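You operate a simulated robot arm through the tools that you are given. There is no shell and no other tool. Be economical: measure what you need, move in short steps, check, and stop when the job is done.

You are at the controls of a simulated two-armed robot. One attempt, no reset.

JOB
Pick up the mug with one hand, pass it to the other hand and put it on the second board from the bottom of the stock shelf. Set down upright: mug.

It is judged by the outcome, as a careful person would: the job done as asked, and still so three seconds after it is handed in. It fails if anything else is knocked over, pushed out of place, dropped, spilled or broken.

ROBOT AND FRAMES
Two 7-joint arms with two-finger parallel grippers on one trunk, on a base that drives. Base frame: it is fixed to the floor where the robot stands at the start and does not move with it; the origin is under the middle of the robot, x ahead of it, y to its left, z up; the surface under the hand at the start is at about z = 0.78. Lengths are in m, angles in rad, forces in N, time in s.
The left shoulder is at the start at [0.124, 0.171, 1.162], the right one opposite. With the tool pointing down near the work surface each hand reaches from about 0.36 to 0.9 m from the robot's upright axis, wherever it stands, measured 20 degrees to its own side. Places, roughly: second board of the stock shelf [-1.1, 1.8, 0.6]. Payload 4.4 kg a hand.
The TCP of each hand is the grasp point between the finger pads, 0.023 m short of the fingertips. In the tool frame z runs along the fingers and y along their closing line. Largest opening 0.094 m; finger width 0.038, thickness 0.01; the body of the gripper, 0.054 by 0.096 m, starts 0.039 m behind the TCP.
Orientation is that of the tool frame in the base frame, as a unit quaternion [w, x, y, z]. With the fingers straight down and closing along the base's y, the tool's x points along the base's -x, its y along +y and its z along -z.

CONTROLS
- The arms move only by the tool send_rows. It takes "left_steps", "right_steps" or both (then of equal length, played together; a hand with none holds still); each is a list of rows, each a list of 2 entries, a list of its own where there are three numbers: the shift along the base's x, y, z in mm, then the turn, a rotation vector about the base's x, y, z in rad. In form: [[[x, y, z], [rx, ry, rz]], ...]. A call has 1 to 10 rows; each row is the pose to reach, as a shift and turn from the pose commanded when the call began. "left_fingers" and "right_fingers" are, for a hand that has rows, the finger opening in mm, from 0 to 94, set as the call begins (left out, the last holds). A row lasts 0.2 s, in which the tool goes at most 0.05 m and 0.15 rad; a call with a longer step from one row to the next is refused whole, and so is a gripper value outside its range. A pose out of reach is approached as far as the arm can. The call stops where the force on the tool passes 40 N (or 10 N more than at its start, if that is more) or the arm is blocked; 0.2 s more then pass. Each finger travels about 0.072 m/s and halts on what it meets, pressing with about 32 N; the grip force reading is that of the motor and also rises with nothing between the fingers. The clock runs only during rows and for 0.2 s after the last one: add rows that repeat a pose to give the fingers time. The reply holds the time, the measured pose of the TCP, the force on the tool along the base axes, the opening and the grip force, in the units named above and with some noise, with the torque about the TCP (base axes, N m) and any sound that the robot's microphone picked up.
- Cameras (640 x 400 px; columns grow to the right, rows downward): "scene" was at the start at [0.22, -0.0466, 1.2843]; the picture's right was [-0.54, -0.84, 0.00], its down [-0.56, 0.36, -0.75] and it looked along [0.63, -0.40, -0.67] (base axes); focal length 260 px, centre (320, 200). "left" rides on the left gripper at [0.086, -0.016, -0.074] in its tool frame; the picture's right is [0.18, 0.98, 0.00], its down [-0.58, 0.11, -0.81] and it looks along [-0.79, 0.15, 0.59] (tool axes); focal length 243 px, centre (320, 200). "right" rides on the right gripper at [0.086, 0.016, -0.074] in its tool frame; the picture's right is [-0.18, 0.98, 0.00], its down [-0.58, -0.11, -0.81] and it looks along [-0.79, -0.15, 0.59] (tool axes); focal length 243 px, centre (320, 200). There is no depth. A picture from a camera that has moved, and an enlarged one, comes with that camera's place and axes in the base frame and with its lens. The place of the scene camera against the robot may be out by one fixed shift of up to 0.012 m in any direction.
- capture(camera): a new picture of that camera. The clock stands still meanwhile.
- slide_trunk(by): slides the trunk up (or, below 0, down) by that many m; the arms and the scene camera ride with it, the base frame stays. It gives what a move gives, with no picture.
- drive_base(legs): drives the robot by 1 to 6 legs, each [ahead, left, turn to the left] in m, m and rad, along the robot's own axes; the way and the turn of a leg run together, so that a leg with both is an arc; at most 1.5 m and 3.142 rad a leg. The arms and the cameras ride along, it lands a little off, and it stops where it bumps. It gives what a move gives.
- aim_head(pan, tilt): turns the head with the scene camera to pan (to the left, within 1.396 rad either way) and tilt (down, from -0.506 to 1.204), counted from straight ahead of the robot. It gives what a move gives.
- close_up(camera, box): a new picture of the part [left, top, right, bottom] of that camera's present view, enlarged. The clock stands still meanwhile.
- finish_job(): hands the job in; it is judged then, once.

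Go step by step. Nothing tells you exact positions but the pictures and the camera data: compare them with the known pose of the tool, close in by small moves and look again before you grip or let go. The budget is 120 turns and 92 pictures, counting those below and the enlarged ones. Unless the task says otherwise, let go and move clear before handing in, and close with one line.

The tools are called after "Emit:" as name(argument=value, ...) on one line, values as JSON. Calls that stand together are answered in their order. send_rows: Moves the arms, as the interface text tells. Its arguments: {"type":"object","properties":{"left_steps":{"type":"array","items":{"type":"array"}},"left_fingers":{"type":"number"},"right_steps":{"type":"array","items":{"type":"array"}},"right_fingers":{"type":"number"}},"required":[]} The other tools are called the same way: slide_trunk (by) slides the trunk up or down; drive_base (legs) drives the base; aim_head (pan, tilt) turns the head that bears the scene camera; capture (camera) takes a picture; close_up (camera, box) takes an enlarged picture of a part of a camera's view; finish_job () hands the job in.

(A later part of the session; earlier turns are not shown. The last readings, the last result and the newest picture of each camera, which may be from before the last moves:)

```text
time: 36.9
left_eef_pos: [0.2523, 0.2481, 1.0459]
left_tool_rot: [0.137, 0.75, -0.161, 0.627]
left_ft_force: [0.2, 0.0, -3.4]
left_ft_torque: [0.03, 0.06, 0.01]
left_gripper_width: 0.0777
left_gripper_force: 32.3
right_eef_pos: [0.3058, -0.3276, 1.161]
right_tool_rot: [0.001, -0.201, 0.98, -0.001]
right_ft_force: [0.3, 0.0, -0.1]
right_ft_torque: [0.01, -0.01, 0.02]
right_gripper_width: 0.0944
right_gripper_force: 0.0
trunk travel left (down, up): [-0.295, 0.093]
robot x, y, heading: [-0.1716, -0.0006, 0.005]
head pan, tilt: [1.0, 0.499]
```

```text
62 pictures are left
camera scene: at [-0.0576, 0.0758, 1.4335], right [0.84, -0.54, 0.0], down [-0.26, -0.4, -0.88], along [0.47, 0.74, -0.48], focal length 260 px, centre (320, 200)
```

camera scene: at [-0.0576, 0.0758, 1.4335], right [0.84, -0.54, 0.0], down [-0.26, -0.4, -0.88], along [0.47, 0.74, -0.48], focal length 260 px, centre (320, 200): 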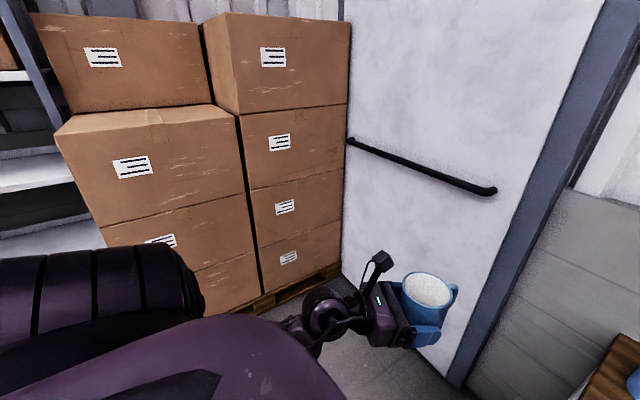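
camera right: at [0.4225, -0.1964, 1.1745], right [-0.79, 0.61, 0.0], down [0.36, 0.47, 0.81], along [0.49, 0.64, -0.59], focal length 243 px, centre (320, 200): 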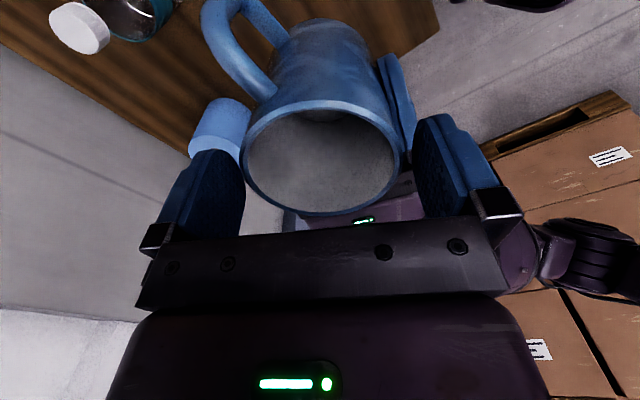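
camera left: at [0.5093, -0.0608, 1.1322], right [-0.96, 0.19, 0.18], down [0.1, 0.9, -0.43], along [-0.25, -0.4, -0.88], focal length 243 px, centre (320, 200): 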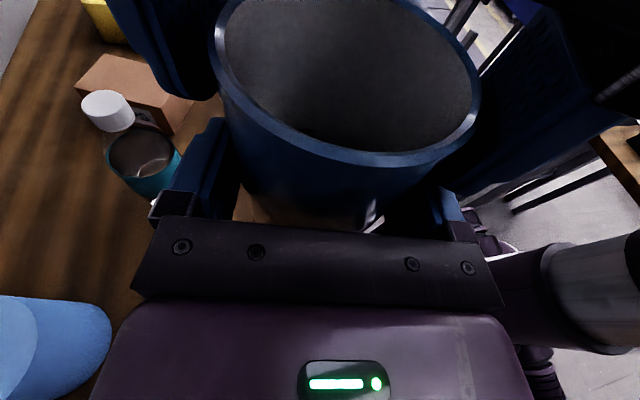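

Something behind blocked the base at x≈-0.17. I'll ease forward a little and turn partly left to see what is there.

Emit:
drive_base(legs=[[0.07, 0, 0], [0, 0, 0.7]])

Emit:
aim_head(pan=1.396, tilt=0.6)

Emit:
capture(camera="scene")

```text
time: 39.7
left_eef_pos: [0.0684, 0.4615, 1.0478]
left_tool_rot: [-0.081, 0.761, 0.1, 0.636]
left_ft_force: [-0.6, 0.0, -3.5]
left_ft_torque: [-0.02, 0.08, 0.01]
left_gripper_width: 0.0776
left_gripper_force: 32.1
right_eef_pos: [0.4748, 0.0482, 1.1608]
right_tool_rot: [0.001, -0.519, 0.855, -0.001]
right_ft_force: [0.6, -0.1, 0.0]
right_ft_torque: [0.03, 0.05, -0.02]
right_gripper_width: 0.0939
right_gripper_force: 0.1
trunk travel left (down, up): [-0.295, 0.093]
robot x, y, heading: [-0.0989, 0.0031, 0.691]
head pan, tilt: [1.0, 0.499]
```

```text
time: 40.6
left_eef_pos: [0.0694, 0.46, 1.0464]
left_tool_rot: [-0.081, 0.761, 0.099, 0.637]
left_ft_force: [0.6, -0.6, -2.6]
left_ft_torque: [-0.03, 0.04, 0.01]
left_gripper_width: 0.0779
left_gripper_force: 32.0
right_eef_pos: [0.4745, 0.0486, 1.1618]
right_tool_rot: [0.002, -0.519, 0.855, -0.001]
right_ft_force: [-0.3, 0.4, -0.3]
right_ft_torque: [0.01, 0.01, 0.02]
right_gripper_width: 0.0942
right_gripper_force: 0.1
trunk travel left (down, up): [-0.295, 0.093]
robot x, y, heading: [-0.1016, -0.0009, 0.69]
head pan, tilt: [1.396, 0.6]
```

```text
61 pictures are left
camera scene: at [-0.0956, 0.119, 1.4244], right [0.87, 0.49, 0.0], down [0.28, -0.49, -0.83], along [-0.41, 0.72, -0.56], focal length 260 px, centre (320, 200)
```

scene: 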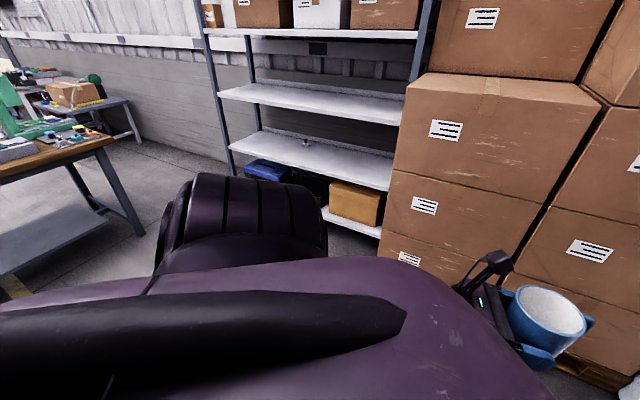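

The shelf's second board is empty apart from a small fixing at the back, and the floor between looks clear. I'll turn to face the shelf (heading about 90°) and look again.

Emit:
drive_base(legs=[[0, 0, 0.88]])

Emit:
aim_head(pan=0.6, tilt=0.6)

Emit:
capture(camera="scene")

Emit:
aim_head(pan=1.396, tilt=0.6)

Emit:
capture(camera="scene")

```text
time: 41.6
left_eef_pos: [0.0438, 0.4768, 1.0457]
left_tool_rot: [-0.1, 0.758, 0.123, 0.633]
left_ft_force: [-0.5, -1.0, -2.7]
left_ft_torque: [-0.04, 0.07, 0.0]
left_gripper_width: 0.0779
left_gripper_force: 32.1
right_eef_pos: [0.4723, 0.0909, 1.1611]
right_tool_rot: [0.001, -0.544, 0.839, -0.001]
right_ft_force: [-0.1, 0.5, 0.1]
right_ft_torque: [-0.02, -0.02, -0.02]
right_gripper_width: 0.0942
right_gripper_force: 0.0
trunk travel left (down, up): [-0.295, 0.093]
robot x, y, heading: [-0.0982, 0.0062, 0.747]
head pan, tilt: [1.396, 0.6]
stopped in leg 1: the robot was blocked; the commanded pose is now the measured one
```

```text
time: 42.8
left_eef_pos: [0.0425, 0.4756, 1.0471]
left_tool_rot: [-0.101, 0.757, 0.123, 0.634]
left_ft_force: [0.4, 0.3, -2.7]
left_ft_torque: [-0.01, 0.08, -0.01]
left_gripper_width: 0.0776
left_gripper_force: 32.1
right_eef_pos: [0.4721, 0.089, 1.1619]
right_tool_rot: [0.001, -0.545, 0.839, -0.001]
right_ft_force: [0.1, 0.0, 0.1]
right_ft_torque: [0.01, 0.02, 0.01]
right_gripper_width: 0.0941
right_gripper_force: 0.0
trunk travel left (down, up): [-0.295, 0.093]
robot x, y, heading: [-0.1018, 0.0067, 0.751]
head pan, tilt: [0.6, 0.6]
```

```text
60 pictures are left
camera scene: at [-0.0341, 0.1384, 1.4244], right [0.98, -0.22, 0.0], down [-0.12, -0.55, -0.82], along [0.18, 0.81, -0.57], focal length 260 px, centre (320, 200)
```

scene: 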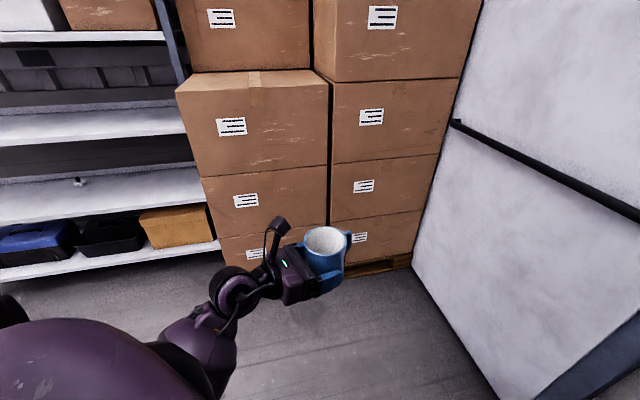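

```text
time: 43.9
left_eef_pos: [0.0415, 0.477, 1.0454]
left_tool_rot: [-0.101, 0.757, 0.123, 0.633]
left_ft_force: [0.3, -0.2, -2.8]
left_ft_torque: [-0.03, 0.0, 0.02]
left_gripper_width: 0.0774
left_gripper_force: 32.7
right_eef_pos: [0.4713, 0.0893, 1.1606]
right_tool_rot: [0.001, -0.544, 0.839, -0.002]
right_ft_force: [0.6, -0.4, -0.2]
right_ft_torque: [-0.01, 0.01, -0.04]
right_gripper_width: 0.094
right_gripper_force: 0.1
trunk travel left (down, up): [-0.295, 0.093]
robot x, y, heading: [-0.1007, 0.0028, 0.751]
head pan, tilt: [1.396, 0.6]
```

```text
59 pictures are left
camera scene: at [-0.1014, 0.1262, 1.4244], right [0.84, 0.54, 0.0], down [0.31, -0.47, -0.83], along [-0.45, 0.69, -0.56], focal length 260 px, centre (320, 200)
```

scene: 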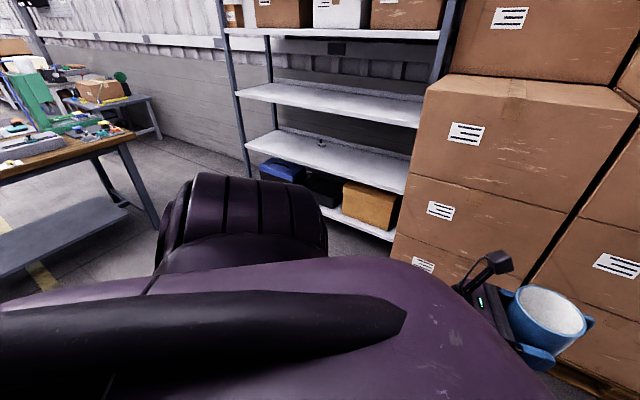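

Turning is blocked at heading 0.75. I'll look to the right and downward to find what is touching.

Emit:
aim_head(pan=-1.396, tilt=0.9)

Emit:
capture(camera="scene")

Emit:
capture(camera="right")

Emit:
aim_head(pan=-0.3, tilt=1.1)

Emit:
capture(camera="scene")

```text
time: 46.4
left_eef_pos: [0.0437, 0.4766, 1.0459]
left_tool_rot: [-0.099, 0.757, 0.121, 0.634]
left_ft_force: [0.5, 0.6, -2.8]
left_ft_torque: [0.01, 0.05, 0.01]
left_gripper_width: 0.0775
left_gripper_force: 32.1
right_eef_pos: [0.4718, 0.0897, 1.1608]
right_tool_rot: [0.001, -0.544, 0.839, -0.001]
right_ft_force: [-0.1, -0.5, 0.4]
right_ft_torque: [-0.01, -0.01, -0.01]
right_gripper_width: 0.0938
right_gripper_force: 0.1
trunk travel left (down, up): [-0.295, 0.093]
robot x, y, heading: [-0.1011, 0.0068, 0.749]
head pan, tilt: [-1.396, 0.901]
```

```text
58 pictures are left
camera scene: at [0.007, 0.0066, 1.3996], right [-0.6, -0.8, 0.0], down [-0.63, 0.47, -0.62], along [0.5, -0.37, -0.78], focal length 260 px, centre (320, 200)
```

scene: 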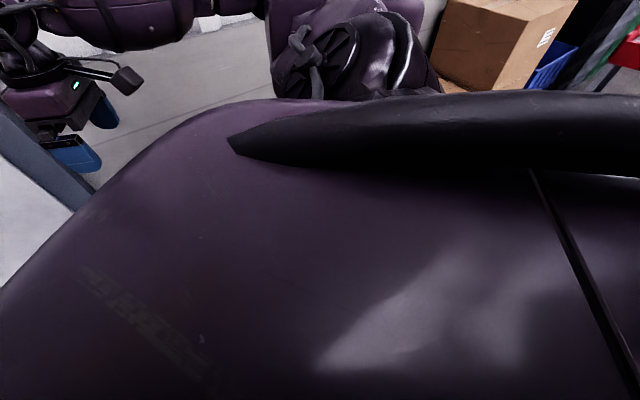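

```text
57 pictures are left
camera right: at [0.4213, 0.0177, 1.2359], right [-0.82, 0.57, 0.0], down [0.33, 0.49, 0.81], along [0.46, 0.66, -0.59], focal length 243 px, centre (320, 200)
```

right: 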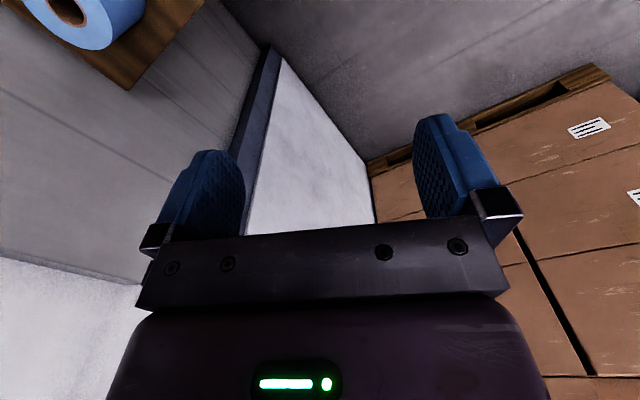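

```text
time: 47.7
left_eef_pos: [0.0429, 0.4758, 1.0466]
left_tool_rot: [-0.1, 0.758, 0.122, 0.633]
left_ft_force: [-0.5, -0.1, -2.6]
left_ft_torque: [-0.02, 0.03, 0.02]
left_gripper_width: 0.0775
left_gripper_force: 32.0
right_eef_pos: [0.4726, 0.0899, 1.1619]
right_tool_rot: [0.001, -0.544, 0.839, -0.001]
right_ft_force: [-0.4, -1.0, 0.7]
right_ft_torque: [0.0, 0.01, 0.01]
right_gripper_width: 0.0939
right_gripper_force: 0.0
trunk travel left (down, up): [-0.295, 0.093]
robot x, y, heading: [-0.0984, 0.006, 0.748]
head pan, tilt: [-0.3, 1.1]
```

```text
56 pictures are left
camera scene: at [0.0036, 0.0794, 1.3858], right [0.43, -0.9, 0.0], down [-0.8, -0.39, -0.45], along [0.41, 0.2, -0.89], focal length 260 px, centre (320, 200)
```

scene: 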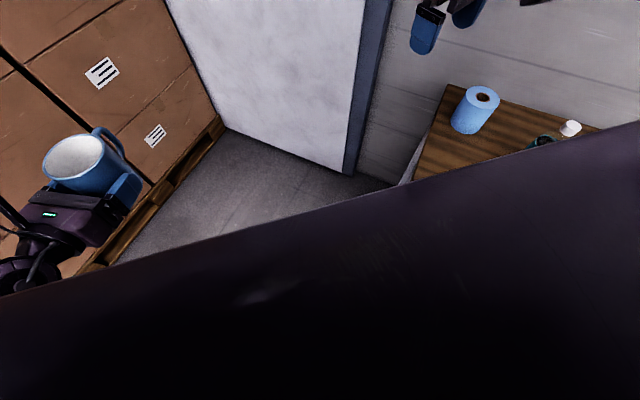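

The front-right base corner seems to meet the table, and there's probably a bench behind me. I'll move straight towards the shelf side (base +y), away from both, before turning further.

Emit:
drive_base(legs=[[0, 0, -0.04], [0.216, 0.276, 0]])

Emit:
aim_head(pan=1.396, tilt=0.9)

Emit:
capture(camera="scene")

```text
time: 51.0
left_eef_pos: [0.0525, 0.8175, 1.0464]
left_tool_rot: [-0.088, 0.759, 0.107, 0.636]
left_ft_force: [-0.1, 0.3, -3.6]
left_ft_torque: [-0.01, 0.05, -0.02]
left_gripper_width: 0.0778
left_gripper_force: 32.5
right_eef_pos: [0.4658, 0.4143, 1.162]
right_tool_rot: [0.001, -0.528, 0.849, -0.001]
right_ft_force: [0.5, -0.2, 0.0]
right_ft_torque: [0.01, -0.01, 0.03]
right_gripper_width: 0.0942
right_gripper_force: 0.0
trunk travel left (down, up): [-0.295, 0.093]
robot x, y, heading: [-0.1064, 0.3517, 0.71]
head pan, tilt: [-0.3, 1.1]
```

```text
time: 52.8
left_eef_pos: [0.053, 0.8167, 1.0463]
left_tool_rot: [-0.087, 0.76, 0.107, 0.635]
left_ft_force: [0.2, -0.2, -2.2]
left_ft_torque: [-0.01, 0.04, -0.01]
left_gripper_width: 0.0775
left_gripper_force: 31.9
right_eef_pos: [0.4655, 0.4143, 1.1603]
right_tool_rot: [0.001, -0.528, 0.849, -0.002]
right_ft_force: [-0.7, 0.8, 0.1]
right_ft_torque: [0.01, -0.02, -0.03]
right_gripper_width: 0.0941
right_gripper_force: 0.1
trunk travel left (down, up): [-0.295, 0.093]
robot x, y, heading: [-0.1092, 0.3512, 0.707]
head pan, tilt: [1.396, 0.901]
```

```text
55 pictures are left
camera scene: at [-0.0983, 0.4617, 1.3996], right [0.86, 0.51, 0.0], down [0.4, -0.67, -0.62], along [-0.32, 0.53, -0.78], focal length 260 px, centre (320, 200)
```

scene: 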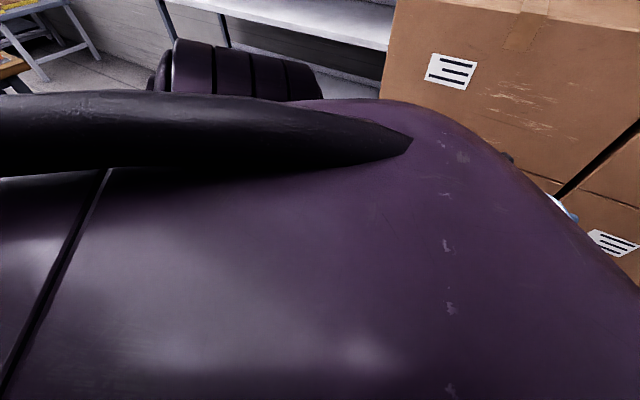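

I moved free of the table. Now I'll turn to face the shelf.

Emit:
drive_base(legs=[[0, 0, 0.86]])

Emit:
aim_head(pan=1.0, tilt=0.6)

Emit:
capture(camera="scene")

```text
time: 55.4
left_eef_pos: [-0.3535, 0.7782, 1.0459]
left_tool_rot: [-0.345, 0.646, 0.415, 0.541]
left_ft_force: [0.1, -0.5, -2.4]
left_ft_torque: [-0.05, 0.0, -0.02]
left_gripper_width: 0.0776
left_gripper_force: 31.5
right_eef_pos: [0.2221, 0.8285, 1.161]
right_tool_rot: [-0.002, 0.834, -0.552, 0.001]
right_ft_force: [0.0, -0.6, -0.5]
right_ft_torque: [0.02, -0.05, 0.0]
right_gripper_width: 0.094
right_gripper_force: 0.1
trunk travel left (down, up): [-0.295, 0.093]
robot x, y, heading: [-0.1087, 0.3545, 1.573]
head pan, tilt: [1.396, 0.901]
```

```text
time: 56.3
left_eef_pos: [-0.3537, 0.778, 1.0456]
left_tool_rot: [-0.344, 0.646, 0.414, 0.541]
left_ft_force: [-0.6, 0.2, -2.5]
left_ft_torque: [-0.06, 0.03, 0.02]
left_gripper_width: 0.0775
left_gripper_force: 32.3
right_eef_pos: [0.2217, 0.828, 1.16]
right_tool_rot: [-0.001, 0.834, -0.552, 0.001]
right_ft_force: [0.2, 0.9, -0.8]
right_ft_torque: [-0.01, -0.01, 0.0]
right_gripper_width: 0.0937
right_gripper_force: 0.2
trunk travel left (down, up): [-0.295, 0.093]
robot x, y, heading: [-0.1029, 0.3521, 1.569]
head pan, tilt: [1.0, 0.6]
```

```text
54 pictures are left
camera scene: at [-0.1855, 0.4678, 1.4243], right [0.54, 0.84, 0.0], down [0.48, -0.3, -0.82], along [-0.69, 0.44, -0.57], focal length 260 px, centre (320, 200)
```

scene: 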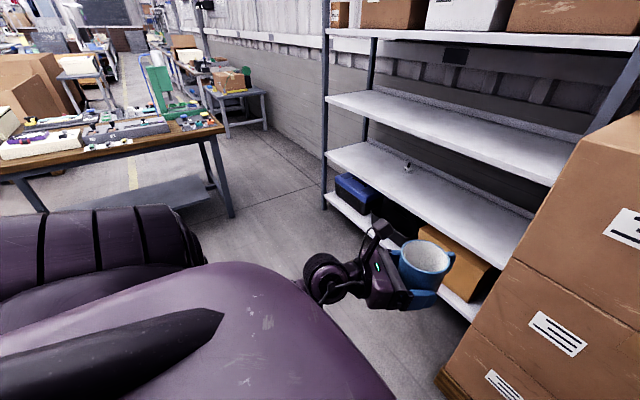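

I'm facing the shelf now; its second board's front edge is near y≈1.45 and the bench on the left is beyond x≈-2. I'll drive left about 0.7 m to stand before the middle of the shelf.

Emit:
drive_base(legs=[[0, 0.7, 0]])

Emit:
aim_head(pan=0.1, tilt=0.6)

Emit:
capture(camera="scene")

```text
time: 62.7
left_eef_pos: [-1.039, 0.783, 1.0461]
left_tool_rot: [-0.342, 0.648, 0.411, 0.543]
left_ft_force: [-0.2, 0.8, -3.1]
left_ft_torque: [-0.06, 0.0, 0.0]
left_gripper_width: 0.0777
left_gripper_force: 32.1
right_eef_pos: [-0.4613, 0.8276, 1.16]
right_tool_rot: [-0.002, 0.831, -0.556, 0.002]
right_ft_force: [0.1, 0.2, -1.2]
right_ft_torque: [0.01, -0.02, 0.05]
right_gripper_width: 0.0939
right_gripper_force: 0.0
trunk travel left (down, up): [-0.295, 0.093]
robot x, y, heading: [-0.791, 0.3535, 1.561]
head pan, tilt: [1.0, 0.6]
```

```text
time: 63.9
left_eef_pos: [-1.0372, 0.7835, 1.045]
left_tool_rot: [-0.342, 0.647, 0.411, 0.543]
left_ft_force: [0.1, 0.1, -3.1]
left_ft_torque: [-0.02, 0.02, -0.01]
left_gripper_width: 0.0776
left_gripper_force: 31.8
right_eef_pos: [-0.4619, 0.8284, 1.162]
right_tool_rot: [-0.002, 0.831, -0.556, 0.001]
right_ft_force: [0.1, 0.3, 0.3]
right_ft_torque: [0.01, 0.03, -0.01]
right_gripper_width: 0.0939
right_gripper_force: 0.0
trunk travel left (down, up): [-0.295, 0.093]
robot x, y, heading: [-0.7947, 0.3566, 1.56]
head pan, tilt: [0.099, 0.6]
```

```text
53 pictures are left
camera scene: at [-0.8056, 0.511, 1.4244], right [1.0, 0.09, 0.0], down [0.05, -0.56, -0.82], along [-0.08, 0.82, -0.57], focal length 260 px, centre (320, 200)
```

scene: 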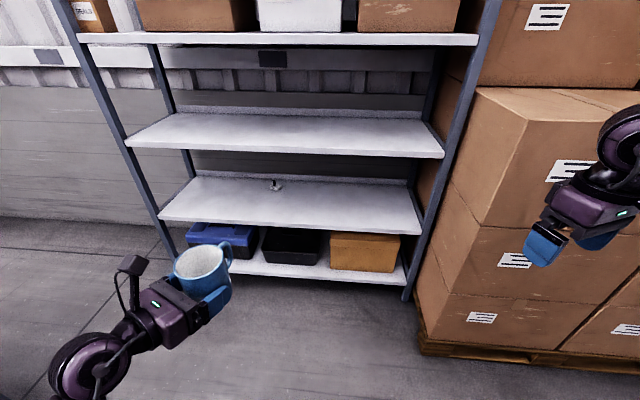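

I have a clear view: the second board spans x≈-1.7 to -0.4 with its front edge near y≈1.47 and about 0.35 m of headroom. I'll lower the trunk now.

Emit:
slide_trunk(by=-0.28)

Emit:
capture(camera="scene")

Emit:
capture(camera="left")

```text
time: 66.8
left_eef_pos: [-1.037, 0.7078, 0.5997]
left_tool_rot: [-0.112, 0.725, 0.565, 0.377]
left_ft_force: [0.6, 0.0, -2.2]
left_ft_torque: [-0.04, 0.05, -0.02]
left_gripper_width: 0.0776
left_gripper_force: 32.5
right_eef_pos: [-0.4618, 0.8367, 0.8093]
right_tool_rot: [0.105, 0.824, -0.552, 0.071]
right_ft_force: [0.6, -1.5, -0.1]
right_ft_torque: [0.0, 0.01, 0.01]
right_gripper_width: 0.094
right_gripper_force: 0.0
trunk travel left (down, up): [-0.015, 0.373]
robot x, y, heading: [-0.7965, 0.3585, 1.564]
head pan, tilt: [0.099, 0.6]
```

```text
52 pictures are left
camera scene: at [-0.8036, 0.7418, 1.1002], right [1.0, 0.09, 0.0], down [0.05, -0.56, -0.83], along [-0.07, 0.82, -0.56], focal length 260 px, centre (320, 200)
```

scene: 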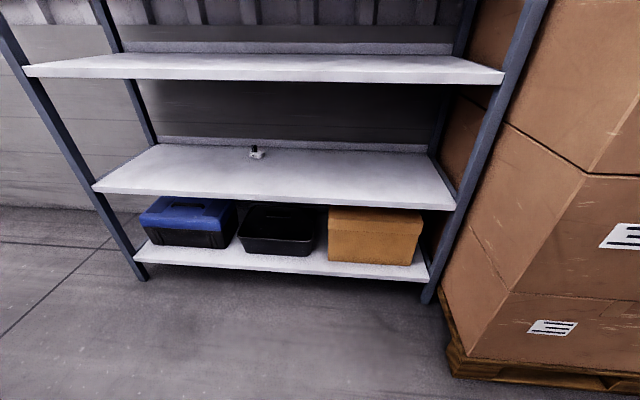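

```text
51 pictures are left
camera left: at [-1.0763, 0.7321, 0.7065], right [0.9, -0.19, 0.38], down [-0.28, -0.94, 0.2], along [0.32, -0.28, -0.9], focal length 243 px, centre (320, 200)
```

left: 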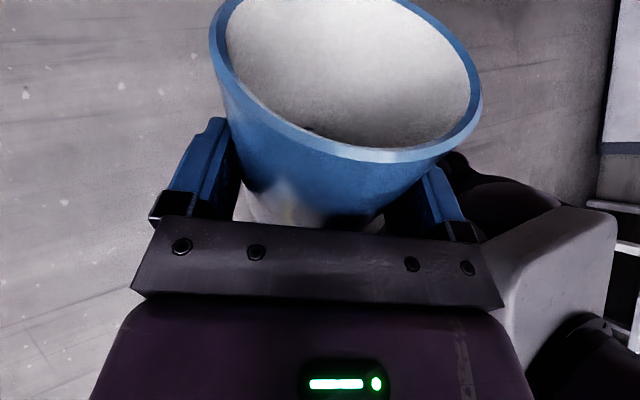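

Lowering the trunk leaned the body forward and tilted the left hand, though the mug is still firmly held. I'll bring the hand up and forward, levelling it to point at the shelf with 10° of downward pitch.

Emit:
send_rows(left_steps=[[[0, 35, 25], [0, 0, 0]], [[0, 70, 50], [0.08, 0.018, 0.053]], [[0, 105, 75], [0.18, 0.04, 0.117]], [[0, 140, 100], [0.28, 0.062, 0.181]], [[0, 175, 125], [0.38, 0.084, 0.245]], [[0, 210, 150], [0.48, 0.106, 0.31]], [[0, 245, 170], [0.57, 0.126, 0.37]], [[0, 280, 190], [0.659, 0.146, 0.426]], [[0, 290, 200], [0.659, 0.146, 0.426]], [[0, 290, 200], [0.659, 0.146, 0.426]]])

Emit:
capture(camera="scene")

```text
time: 68.3
left_eef_pos: [-1.0835, 0.9552, 0.7301]
left_tool_rot: [-0.444, 0.676, 0.468, 0.356]
left_ft_force: [1.1, 0.4, -4.6]
left_ft_torque: [-0.05, 0.04, 0.02]
left_gripper_width: 0.0775
left_gripper_force: 32.1
left hand out of reach, approached as far as the arm can: row 1, 2, 3, 4, 5, 6, 7
right_eef_pos: [-0.4622, 0.839, 0.8093]
right_tool_rot: [0.106, 0.825, -0.55, 0.073]
right_ft_force: [-0.5, -0.6, 0.3]
right_ft_torque: [-0.03, -0.02, 0.0]
right_gripper_width: 0.0939
right_gripper_force: 0.0
trunk travel left (down, up): [-0.015, 0.373]
robot x, y, heading: [-0.7952, 0.3538, 1.559]
head pan, tilt: [0.099, 0.6]
stopped in row 7 (left hand): the arm was blocked; the commanded pose is now the measured one
```

```text
50 pictures are left
camera scene: at [-0.8047, 0.7444, 1.0991], right [1.0, 0.09, 0.0], down [0.05, -0.56, -0.82], along [-0.07, 0.82, -0.57], focal length 260 px, centre (320, 200)
```

scene: 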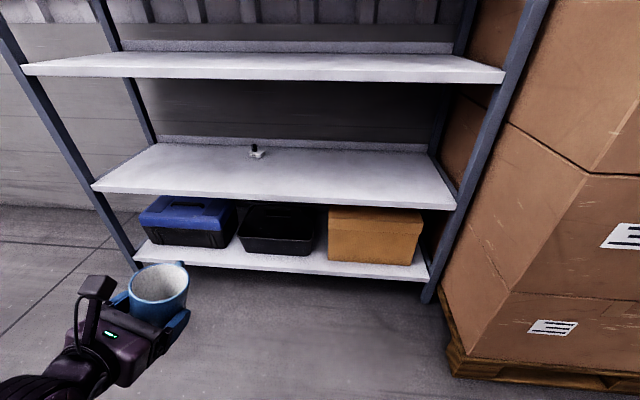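

The arm is too folded to reach that pose this close. I'll extend forward first (still well short of the shelf) and level the hand as it opens out.

Emit:
send_rows(left_steps=[[[5, 30, 5], [0, 0, 0]], [[10, 65, 10], [0, 0, 0]], [[20, 100, 15], [0, 0, 0]], [[30, 135, 20], [0.057, -0.095, 0.049]], [[40, 170, 20], [0.115, -0.19, 0.097]], [[40, 200, 20], [0.172, -0.285, 0.146]], [[40, 200, 20], [0.172, -0.285, 0.146]]])

Emit:
capture(camera="scene")

```text
time: 69.0
left_eef_pos: [-1.1302, 0.9616, 0.6821]
left_tool_rot: [-0.422, 0.743, 0.459, 0.245]
left_ft_force: [0.1, 0.2, -3.9]
left_ft_torque: [-0.04, 0.04, -0.01]
left_gripper_width: 0.0772
left_gripper_force: 32.1
right_eef_pos: [-0.4619, 0.8375, 0.8094]
right_tool_rot: [0.105, 0.825, -0.551, 0.071]
right_ft_force: [-0.1, -0.5, 0.6]
right_ft_torque: [-0.02, 0.05, -0.01]
right_gripper_width: 0.094
right_gripper_force: 0.1
trunk travel left (down, up): [-0.015, 0.373]
robot x, y, heading: [-0.7937, 0.3565, 1.561]
head pan, tilt: [0.099, 0.6]
stopped in row 3 (left hand): the arm was blocked; the commanded pose is now the measured one
```

```text
49 pictures are left
camera scene: at [-0.8049, 0.7427, 1.0998], right [1.0, 0.09, 0.0], down [0.05, -0.56, -0.82], along [-0.07, 0.82, -0.57], focal length 260 px, centre (320, 200)
```

scene: 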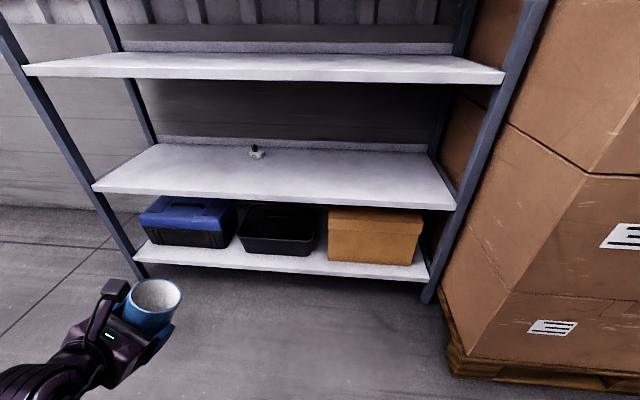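

The arm keeps being blocked, likely by its own elbow in this lean. I'll raise the trunk halfway to free it, then look at the left arm.

Emit:
slide_trunk(by=0.2)

Emit:
aim_head(pan=0.9, tilt=0.8)

Emit:
capture(camera="scene")

```text
time: 70.3
left_eef_pos: [-1.0558, 1.0032, 0.8968]
left_tool_rot: [-0.489, 0.779, 0.284, 0.272]
left_ft_force: [-0.5, -0.6, -2.8]
left_ft_torque: [-0.05, 0.0, -0.01]
left_gripper_width: 0.0778
left_gripper_force: 31.7
right_eef_pos: [-0.4643, 0.834, 0.9435]
right_tool_rot: [0.087, 0.827, -0.552, 0.059]
right_ft_force: [-0.6, 0.2, -0.2]
right_ft_torque: [0.03, -0.06, -0.02]
right_gripper_width: 0.0941
right_gripper_force: 0.1
trunk travel left (down, up): [-0.135, 0.253]
robot x, y, heading: [-0.7952, 0.359, 1.564]
head pan, tilt: [0.099, 0.6]
stopped: the arm was blocked; the commanded pose is now the measured one
```

```text
time: 71.4
left_eef_pos: [-1.0549, 1.0043, 0.8914]
left_tool_rot: [-0.488, 0.78, 0.284, 0.27]
left_ft_force: [-0.2, -0.4, -2.2]
left_ft_torque: [-0.04, 0.0, 0.0]
left_gripper_width: 0.0776
left_gripper_force: 32.1
right_eef_pos: [-0.4634, 0.8351, 0.9416]
right_tool_rot: [0.09, 0.827, -0.551, 0.061]
right_ft_force: [0.6, 0.6, 0.1]
right_ft_torque: [0.02, -0.02, -0.01]
right_gripper_width: 0.094
right_gripper_force: 0.1
trunk travel left (down, up): [-0.135, 0.253]
robot x, y, heading: [-0.7986, 0.3575, 1.565]
head pan, tilt: [0.901, 0.799]
```

```text
48 pictures are left
camera scene: at [-0.8605, 0.5991, 1.2315], right [0.63, 0.78, 0.0], down [0.56, -0.45, -0.7], along [-0.54, 0.44, -0.72], focal length 260 px, centre (320, 200)
```

scene: 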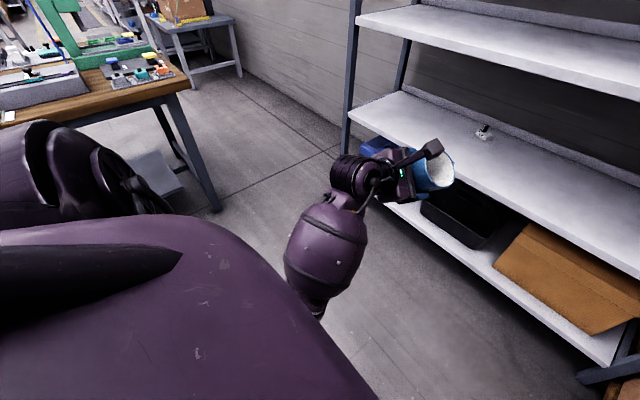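

The elbow now hangs free. I'll try again from here: extend forward and roll the mug level.

Emit:
send_rows(left_steps=[[[0, 40, 0], [0, 0, 0]], [[0, 80, 0], [0.02, -0.1, 0.05]], [[0, 120, 0], [0.046, -0.22, 0.109]], [[0, 150, 0], [0.072, -0.342, 0.169]], [[0, 150, 0], [0.098, -0.466, 0.231]], [[0, 150, 0], [0.124, -0.59, 0.292]], [[0, 150, 0], [0.148, -0.705, 0.349]], [[0, 150, 0], [0.148, -0.705, 0.349]]])

Emit:
capture(camera="scene")

```text
time: 72.2
left_eef_pos: [-1.0636, 1.1222, 0.9601]
left_tool_rot: [-0.586, 0.759, 0.178, 0.221]
left_ft_force: [0.9, -1.0, -3.8]
left_ft_torque: [-0.05, 0.03, 0.01]
left_gripper_width: 0.0776
left_gripper_force: 31.8
left hand out of reach, approached as far as the arm can: row 2, 3
right_eef_pos: [-0.4615, 0.8342, 0.9413]
right_tool_rot: [0.091, 0.827, -0.552, 0.06]
right_ft_force: [0.1, -0.3, -0.2]
right_ft_torque: [-0.01, 0.02, -0.01]
right_gripper_width: 0.0937
right_gripper_force: 0.2
trunk travel left (down, up): [-0.135, 0.253]
robot x, y, heading: [-0.7966, 0.3566, 1.561]
head pan, tilt: [0.901, 0.799]
stopped in row 3 (left hand): the arm was blocked; the commanded pose is now the measured one
```

```text
47 pictures are left
camera scene: at [-0.8592, 0.5985, 1.2316], right [0.63, 0.78, 0.0], down [0.56, -0.45, -0.7], along [-0.54, 0.44, -0.72], focal length 260 px, centre (320, 200)
```

scene: 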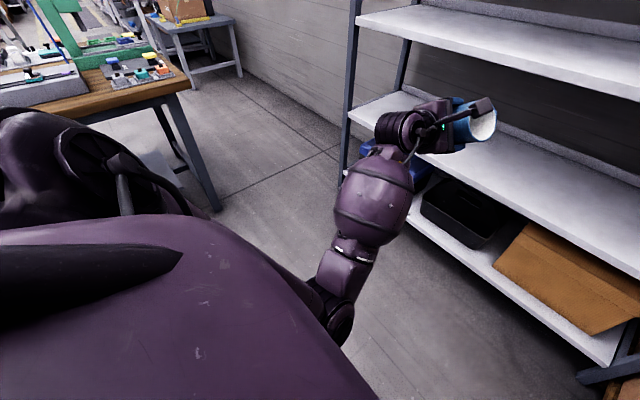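

Pointing straight ahead with the camera up runs the left wrist into its roll limit, while pointing towards the robot's right was fine. I'll go back to a right-pointing pose (about -60° in the robot's frame) with the mug level, and turn the base instead.

Emit:
send_rows(left_steps=[[[16, -29, 0], [-0.057, -0.093, -0.073]], [[32, -58, 0], [-0.114, -0.186, -0.145]], [[50, -87, 0], [-0.17, -0.279, -0.218]], [[70, -116, 0], [-0.227, -0.372, -0.291]], [[90, -145, 0], [-0.284, -0.464, -0.363]], [[110, -174, 0], [-0.341, -0.557, -0.436]], [[130, -203, 0], [-0.397, -0.65, -0.509]], [[150, -232, 0], [-0.454, -0.743, -0.581]], [[160, -260, 0], [-0.511, -0.836, -0.654]], [[160, -260, 0], [-0.511, -0.836, -0.654]]])

Emit:
aim_head(pan=0.2, tilt=0.8)

Emit:
capture(camera="scene")

```text
time: 74.4
left_eef_pos: [-0.9, 0.8628, 0.9591]
left_tool_rot: [-0.165, 0.739, 0.2, 0.622]
left_ft_force: [-0.8, 0.3, -2.3]
left_ft_torque: [-0.05, 0.07, -0.01]
left_gripper_width: 0.0777
left_gripper_force: 31.9
right_eef_pos: [-0.4626, 0.8358, 0.9414]
right_tool_rot: [0.091, 0.827, -0.551, 0.061]
right_ft_force: [0.2, 0.4, 0.1]
right_ft_torque: [0.0, 0.02, -0.01]
right_gripper_width: 0.0938
right_gripper_force: 0.0
trunk travel left (down, up): [-0.135, 0.253]
robot x, y, heading: [-0.7931, 0.3551, 1.558]
head pan, tilt: [0.901, 0.799]
```

```text
time: 75.5
left_eef_pos: [-0.9008, 0.8639, 0.9608]
left_tool_rot: [-0.166, 0.738, 0.2, 0.622]
left_ft_force: [0.4, 0.2, -3.5]
left_ft_torque: [-0.04, 0.09, 0.02]
left_gripper_width: 0.0776
left_gripper_force: 32.0
right_eef_pos: [-0.4627, 0.837, 0.9406]
right_tool_rot: [0.09, 0.827, -0.552, 0.062]
right_ft_force: [-0.4, 0.0, -0.2]
right_ft_torque: [0.01, 0.03, -0.04]
right_gripper_width: 0.0939
right_gripper_force: 0.1
trunk travel left (down, up): [-0.135, 0.253]
robot x, y, heading: [-0.7982, 0.353, 1.565]
head pan, tilt: [0.201, 0.799]
```

```text
46 pictures are left
camera scene: at [-0.8129, 0.6276, 1.2315], right [0.98, 0.19, 0.0], down [0.14, -0.7, -0.7], along [-0.13, 0.68, -0.72], focal length 260 px, centre (320, 200)
```

scene: 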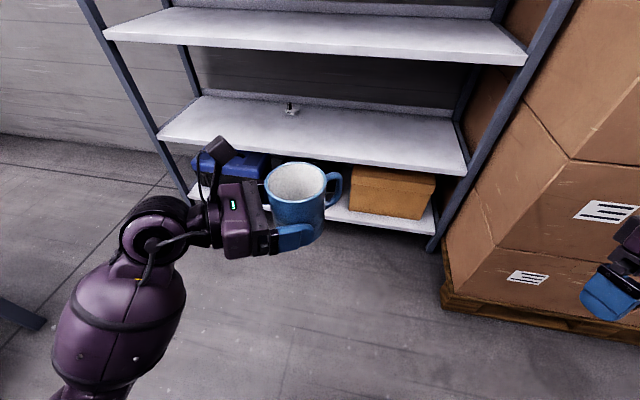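

The mug is level again. Next I'll test lowering the hand to shelf height in this orientation, still clear of the shelf.

Emit:
send_rows(left_steps=[[[0, 20, -40], [0, 0, 0]], [[0, 40, -80], [0, 0, 0]], [[0, 60, -120], [0, 0, 0]], [[0, 80, -160], [0, 0, 0]], [[0, 100, -200], [0, 0, 0]], [[0, 120, -240], [0, 0, 0]], [[0, 130, -280], [0, 0, 0]], [[0, 130, -280], [0, 0, 0]]])

Emit:
capture(camera="scene")

```text
time: 77.3
left_eef_pos: [-0.9041, 0.9928, 0.679]
left_tool_rot: [-0.167, 0.738, 0.2, 0.622]
left_ft_force: [0.5, -0.1, -2.3]
left_ft_torque: [0.01, 0.05, -0.03]
left_gripper_width: 0.0776
left_gripper_force: 32.0
right_eef_pos: [-0.4635, 0.8348, 0.9413]
right_tool_rot: [0.09, 0.827, -0.551, 0.062]
right_ft_force: [0.2, 0.0, -0.2]
right_ft_torque: [-0.04, 0.01, -0.02]
right_gripper_width: 0.0939
right_gripper_force: 0.1
trunk travel left (down, up): [-0.135, 0.253]
robot x, y, heading: [-0.7963, 0.3562, 1.563]
head pan, tilt: [0.201, 0.799]
```

```text
45 pictures are left
camera scene: at [-0.8129, 0.6274, 1.2317], right [0.98, 0.19, 0.0], down [0.14, -0.7, -0.7], along [-0.13, 0.68, -0.72], focal length 260 px, centre (320, 200)
```

scene: 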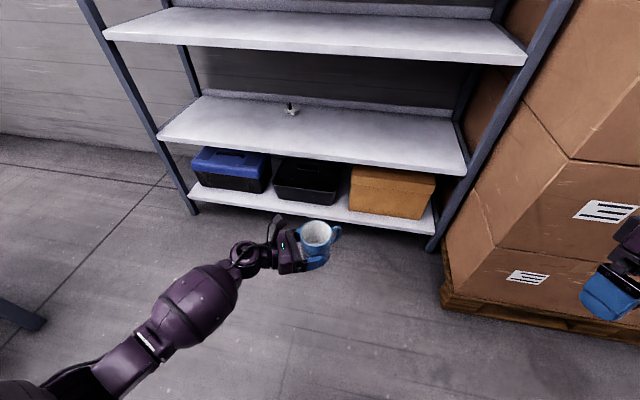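

Reach and orientation are both fine here. I'll yaw the hand 25° more towards the shelf.

Emit:
send_rows(left_steps=[[[0, 0, 0], [0, 0, 0.11]], [[0, 0, 0], [0, 0, 0.22]], [[0, 0, 0], [0, 0, 0.33]], [[0, 0, 0], [0, 0, 0.44]], [[0, 0, 0], [0, 0, 0.44]]])

Emit:
capture(camera="left")

```text
time: 78.5
left_eef_pos: [-0.9043, 0.9927, 0.6801]
left_tool_rot: [-0.299, 0.677, 0.356, 0.571]
left_ft_force: [0.7, 0.4, -3.4]
left_ft_torque: [-0.04, 0.05, -0.03]
left_gripper_width: 0.0777
left_gripper_force: 32.3
right_eef_pos: [-0.4616, 0.8363, 0.942]
right_tool_rot: [0.09, 0.827, -0.552, 0.061]
right_ft_force: [0.0, -0.2, 0.3]
right_ft_torque: [0.0, -0.03, 0.0]
right_gripper_width: 0.0942
right_gripper_force: 0.0
trunk travel left (down, up): [-0.135, 0.253]
robot x, y, heading: [-0.7973, 0.357, 1.567]
head pan, tilt: [0.201, 0.799]
```

```text
44 pictures are left
camera left: at [-0.9498, 0.9524, 0.7775], right [0.83, -0.53, 0.18], down [-0.42, -0.8, -0.44], along [0.38, 0.28, -0.88], focal length 243 px, centre (320, 200)
```

left: 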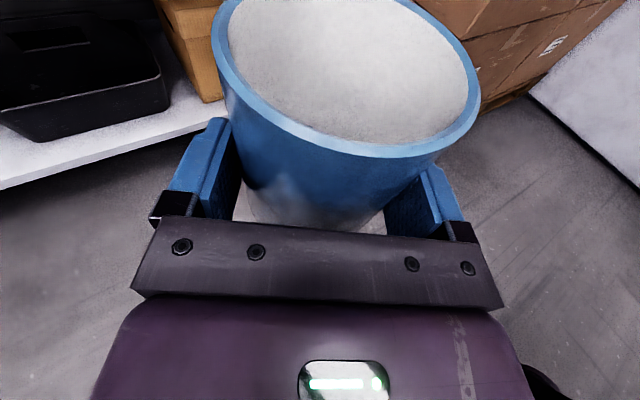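

The hand points into the shelf at 55° and the mug is level. I'll raise it for clearance, tuck the right hand away from the box stack, then drive forward and a bit left.

Emit:
send_rows(left_steps=[[[0, 0, 20], [0, 0, 0]], [[0, 0, 40], [0, 0, 0]], [[0, 0, 60], [0, 0, 0]], [[0, 0, 70], [0, 0, 0]]], right_steps=[[[-25, -25, 15], [0, 0, 0]], [[-50, -50, 30], [0, 0, 0]], [[-75, -75, 45], [0, 0, 0]], [[-100, -90, 60], [0, 0, 0]]])

Emit:
drive_base(legs=[[0, 0.15, 0], [0.38, 0, 0]])

Emit:
capture(camera="scene")

Emit:
capture(camera="left")

```text
time: 79.5
left_eef_pos: [-0.9036, 0.9913, 0.7504]
left_tool_rot: [-0.299, 0.677, 0.356, 0.571]
left_ft_force: [-0.4, 0.5, -3.0]
left_ft_torque: [-0.03, 0.01, 0.01]
left_gripper_width: 0.0776
left_gripper_force: 32.0
right_eef_pos: [-0.5282, 0.7759, 0.9851]
right_tool_rot: [0.092, 0.826, -0.553, 0.061]
right_ft_force: [-0.5, -1.0, 0.3]
right_ft_torque: [0.04, 0.02, -0.01]
right_gripper_width: 0.0942
right_gripper_force: 0.0
right hand out of reach, approached as far as the arm can: row 3, 4
trunk travel left (down, up): [-0.135, 0.253]
robot x, y, heading: [-0.7966, 0.3566, 1.57]
head pan, tilt: [0.201, 0.799]
```

```text
time: 83.4
left_eef_pos: [-1.048, 1.3624, 0.7502]
left_tool_rot: [-0.296, 0.678, 0.354, 0.572]
left_ft_force: [-1.2, -0.5, -3.5]
left_ft_torque: [-0.03, 0.01, 0.01]
left_gripper_width: 0.0775
left_gripper_force: 31.7
right_eef_pos: [-0.6738, 1.1461, 0.9846]
right_tool_rot: [0.092, 0.825, -0.554, 0.061]
right_ft_force: [0.0, 0.5, 0.1]
right_ft_torque: [-0.03, 0.0, -0.02]
right_gripper_width: 0.094
right_gripper_force: 0.1
trunk travel left (down, up): [-0.135, 0.253]
robot x, y, heading: [-0.9436, 0.7277, 1.56]
head pan, tilt: [0.201, 0.799]
```

```text
43 pictures are left
camera scene: at [-0.9591, 0.9985, 1.2314], right [0.98, 0.19, 0.0], down [0.13, -0.7, -0.7], along [-0.13, 0.68, -0.72], focal length 260 px, centre (320, 200)
```

scene: 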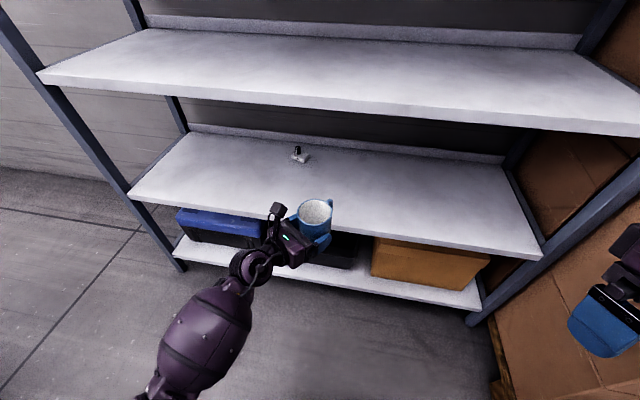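

```text
42 pictures are left
camera left: at [-1.0942, 1.3235, 0.8481], right [0.82, -0.54, 0.18], down [-0.42, -0.8, -0.43], along [0.38, 0.28, -0.88], focal length 243 px, centre (320, 200)
```

left: 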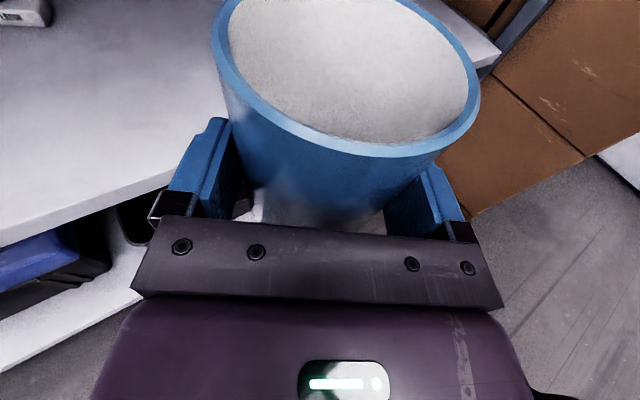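

The front edge is near y≈1.49 and the board at roughly z≈0.60–0.63, while the mug bottom is at about 0.71. I'll drive 0.12 m further and extend the arm so the mug is over the board.

Emit:
drive_base(legs=[[0.12, 0, 0]])

Emit:
send_rows(left_steps=[[[0, 30, 0], [0, 0, 0]], [[0, 60, 0], [0, 0, 0]], [[0, 90, 0], [0, 0, 0]], [[0, 110, 0], [0, 0, 0]], [[0, 110, 0], [0, 0, 0]]])

Emit:
capture(camera="scene")

Emit:
capture(camera="left")

```text
time: 84.8
left_eef_pos: [-1.0466, 1.483, 0.7515]
left_tool_rot: [-0.296, 0.679, 0.354, 0.571]
left_ft_force: [-0.7, -0.4, -2.0]
left_ft_torque: [-0.03, 0.01, -0.01]
left_gripper_width: 0.0777
left_gripper_force: 32.2
right_eef_pos: [-0.6722, 1.261, 0.984]
right_tool_rot: [0.096, 0.824, -0.556, 0.062]
right_ft_force: [0.2, -0.1, 0.2]
right_ft_torque: [0.01, 0.04, 0.0]
right_gripper_width: 0.0942
right_gripper_force: 0.0
trunk travel left (down, up): [-0.135, 0.253]
robot x, y, heading: [-0.9425, 0.8467, 1.556]
head pan, tilt: [0.201, 0.799]
stopped in leg 1: the robot was blocked; the commanded pose is now the measured one
```

```text
time: 86.0
left_eef_pos: [-1.0448, 1.5923, 0.7524]
left_tool_rot: [-0.296, 0.678, 0.352, 0.573]
left_ft_force: [0.9, 0.3, -2.5]
left_ft_torque: [-0.01, 0.0, 0.01]
left_gripper_width: 0.0777
left_gripper_force: 31.7
right_eef_pos: [-0.6723, 1.2618, 0.9835]
right_tool_rot: [0.094, 0.824, -0.556, 0.062]
right_ft_force: [0.6, -0.7, -0.5]
right_ft_torque: [0.01, 0.04, 0.02]
right_gripper_width: 0.0941
right_gripper_force: 0.0
trunk travel left (down, up): [-0.135, 0.253]
robot x, y, heading: [-0.9374, 0.8498, 1.56]
head pan, tilt: [0.201, 0.799]
```

```text
41 pictures are left
camera scene: at [-0.9587, 1.1158, 1.232], right [0.98, 0.18, 0.0], down [0.13, -0.7, -0.7], along [-0.13, 0.69, -0.72], focal length 260 px, centre (320, 200)
```

scene: 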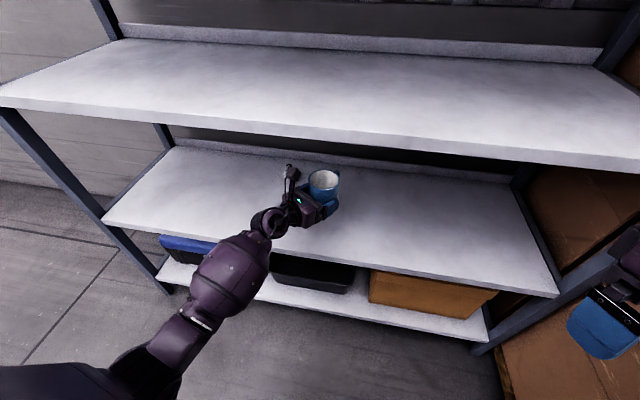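

```text
40 pictures are left
camera left: at [-1.0908, 1.5525, 0.8498], right [0.82, -0.54, 0.18], down [-0.42, -0.79, -0.44], along [0.38, 0.28, -0.88], focal length 243 px, centre (320, 200)
```

left: 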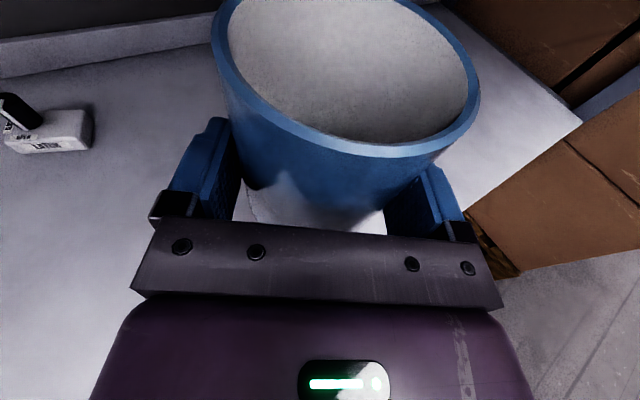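

From this view the board's front edge is at y≈1.53, so I'll push 40 mm further in and start lowering gradually.

Emit:
send_rows(left_steps=[[[0, 20, 0], [0, 0, 0]], [[0, 40, 0], [0, 0, 0]], [[0, 40, -30], [0, 0, 0]], [[0, 40, -60], [0, 0, 0]], [[0, 40, -80], [0, 0, 0]], [[0, 40, -80], [0, 0, 0]]])

Emit:
close_up(camera="scene", box=[220, 120, 420, 280])

Emit:
capture(camera="left")

```text
time: 87.4
left_eef_pos: [-1.0455, 1.6321, 0.6716]
left_tool_rot: [-0.297, 0.678, 0.353, 0.572]
left_ft_force: [0.4, 0.5, -2.9]
left_ft_torque: [-0.03, 0.01, 0.0]
left_gripper_width: 0.0776
left_gripper_force: 31.9
right_eef_pos: [-0.6727, 1.2616, 0.9834]
right_tool_rot: [0.094, 0.824, -0.556, 0.061]
right_ft_force: [0.2, 0.0, -0.1]
right_ft_torque: [0.0, -0.01, -0.04]
right_gripper_width: 0.0941
right_gripper_force: 0.1
trunk travel left (down, up): [-0.135, 0.253]
robot x, y, heading: [-0.9428, 0.8499, 1.557]
head pan, tilt: [0.201, 0.799]
```

```text
2.50 times, centred on (320, 200) of scene
camera zoom: at [-0.9586, 1.1157, 1.232], right [0.98, 0.18, 0.0], down [0.13, -0.7, -0.7], along [-0.13, 0.69, -0.72], focal length 649 px, centre (320, 200)
```

zoom: 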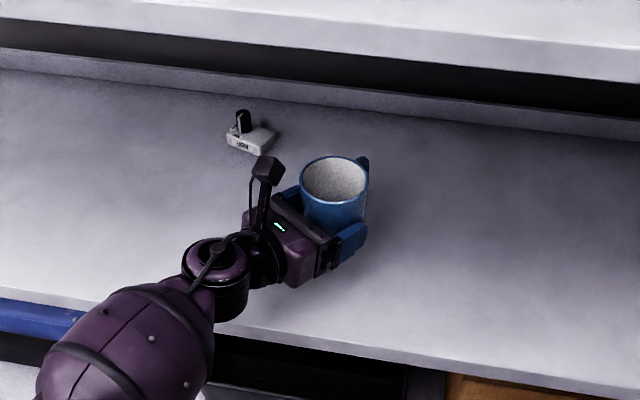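

```text
38 pictures are left
camera left: at [-1.0922, 1.5936, 0.7681], right [0.82, -0.54, 0.18], down [-0.42, -0.79, -0.44], along [0.38, 0.28, -0.88], focal length 243 px, centre (320, 200)
```

left: 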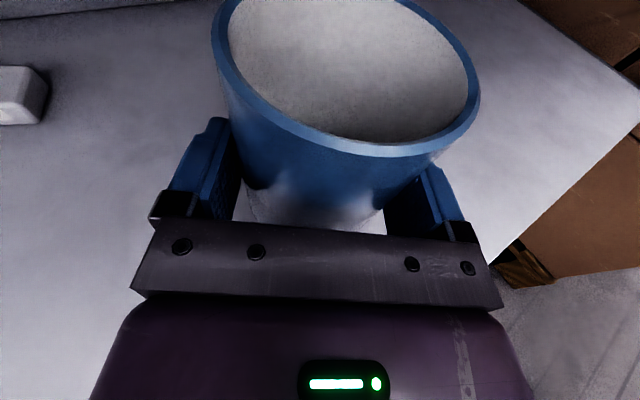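

The mug is well inside the board with its bottom at about z≈0.634. I'll lower 30 mm more and check the force.

Emit:
send_rows(left_steps=[[[0, 0, -8], [0, 0, 0]], [[0, 0, -16], [0, 0, 0]], [[0, 0, -24], [0, 0, 0]], [[0, 0, -30], [0, 0, 0]]])

Emit:
close_up(camera="scene", box=[220, 120, 420, 280])

```text
time: 88.4
left_eef_pos: [-1.0456, 1.6317, 0.6403]
left_tool_rot: [-0.296, 0.678, 0.353, 0.572]
left_ft_force: [-0.5, 0.1, -4.5]
left_ft_torque: [-0.07, 0.05, 0.01]
left_gripper_width: 0.0776
left_gripper_force: 32.2
right_eef_pos: [-0.6707, 1.2595, 0.983]
right_tool_rot: [0.094, 0.824, -0.556, 0.062]
right_ft_force: [0.9, 0.2, 0.5]
right_ft_torque: [0.01, 0.02, -0.02]
right_gripper_width: 0.0939
right_gripper_force: 0.1
trunk travel left (down, up): [-0.135, 0.253]
robot x, y, heading: [-0.9385, 0.8453, 1.555]
head pan, tilt: [0.201, 0.799]
```

```text
2.50 times, centred on (320, 200) of scene
camera zoom: at [-0.9586, 1.1157, 1.232], right [0.98, 0.18, 0.0], down [0.13, -0.7, -0.7], along [-0.13, 0.69, -0.72], focal length 649 px, centre (320, 200)
```

zoom: 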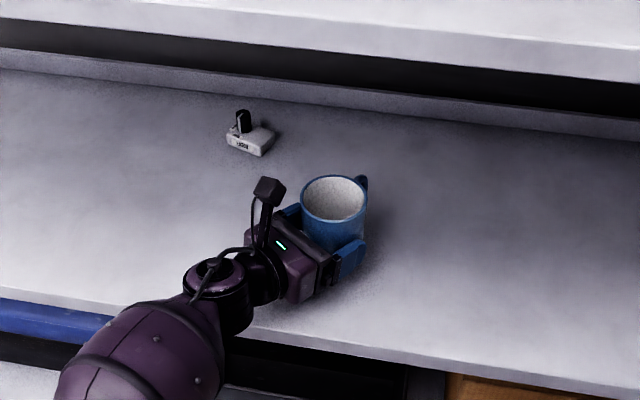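

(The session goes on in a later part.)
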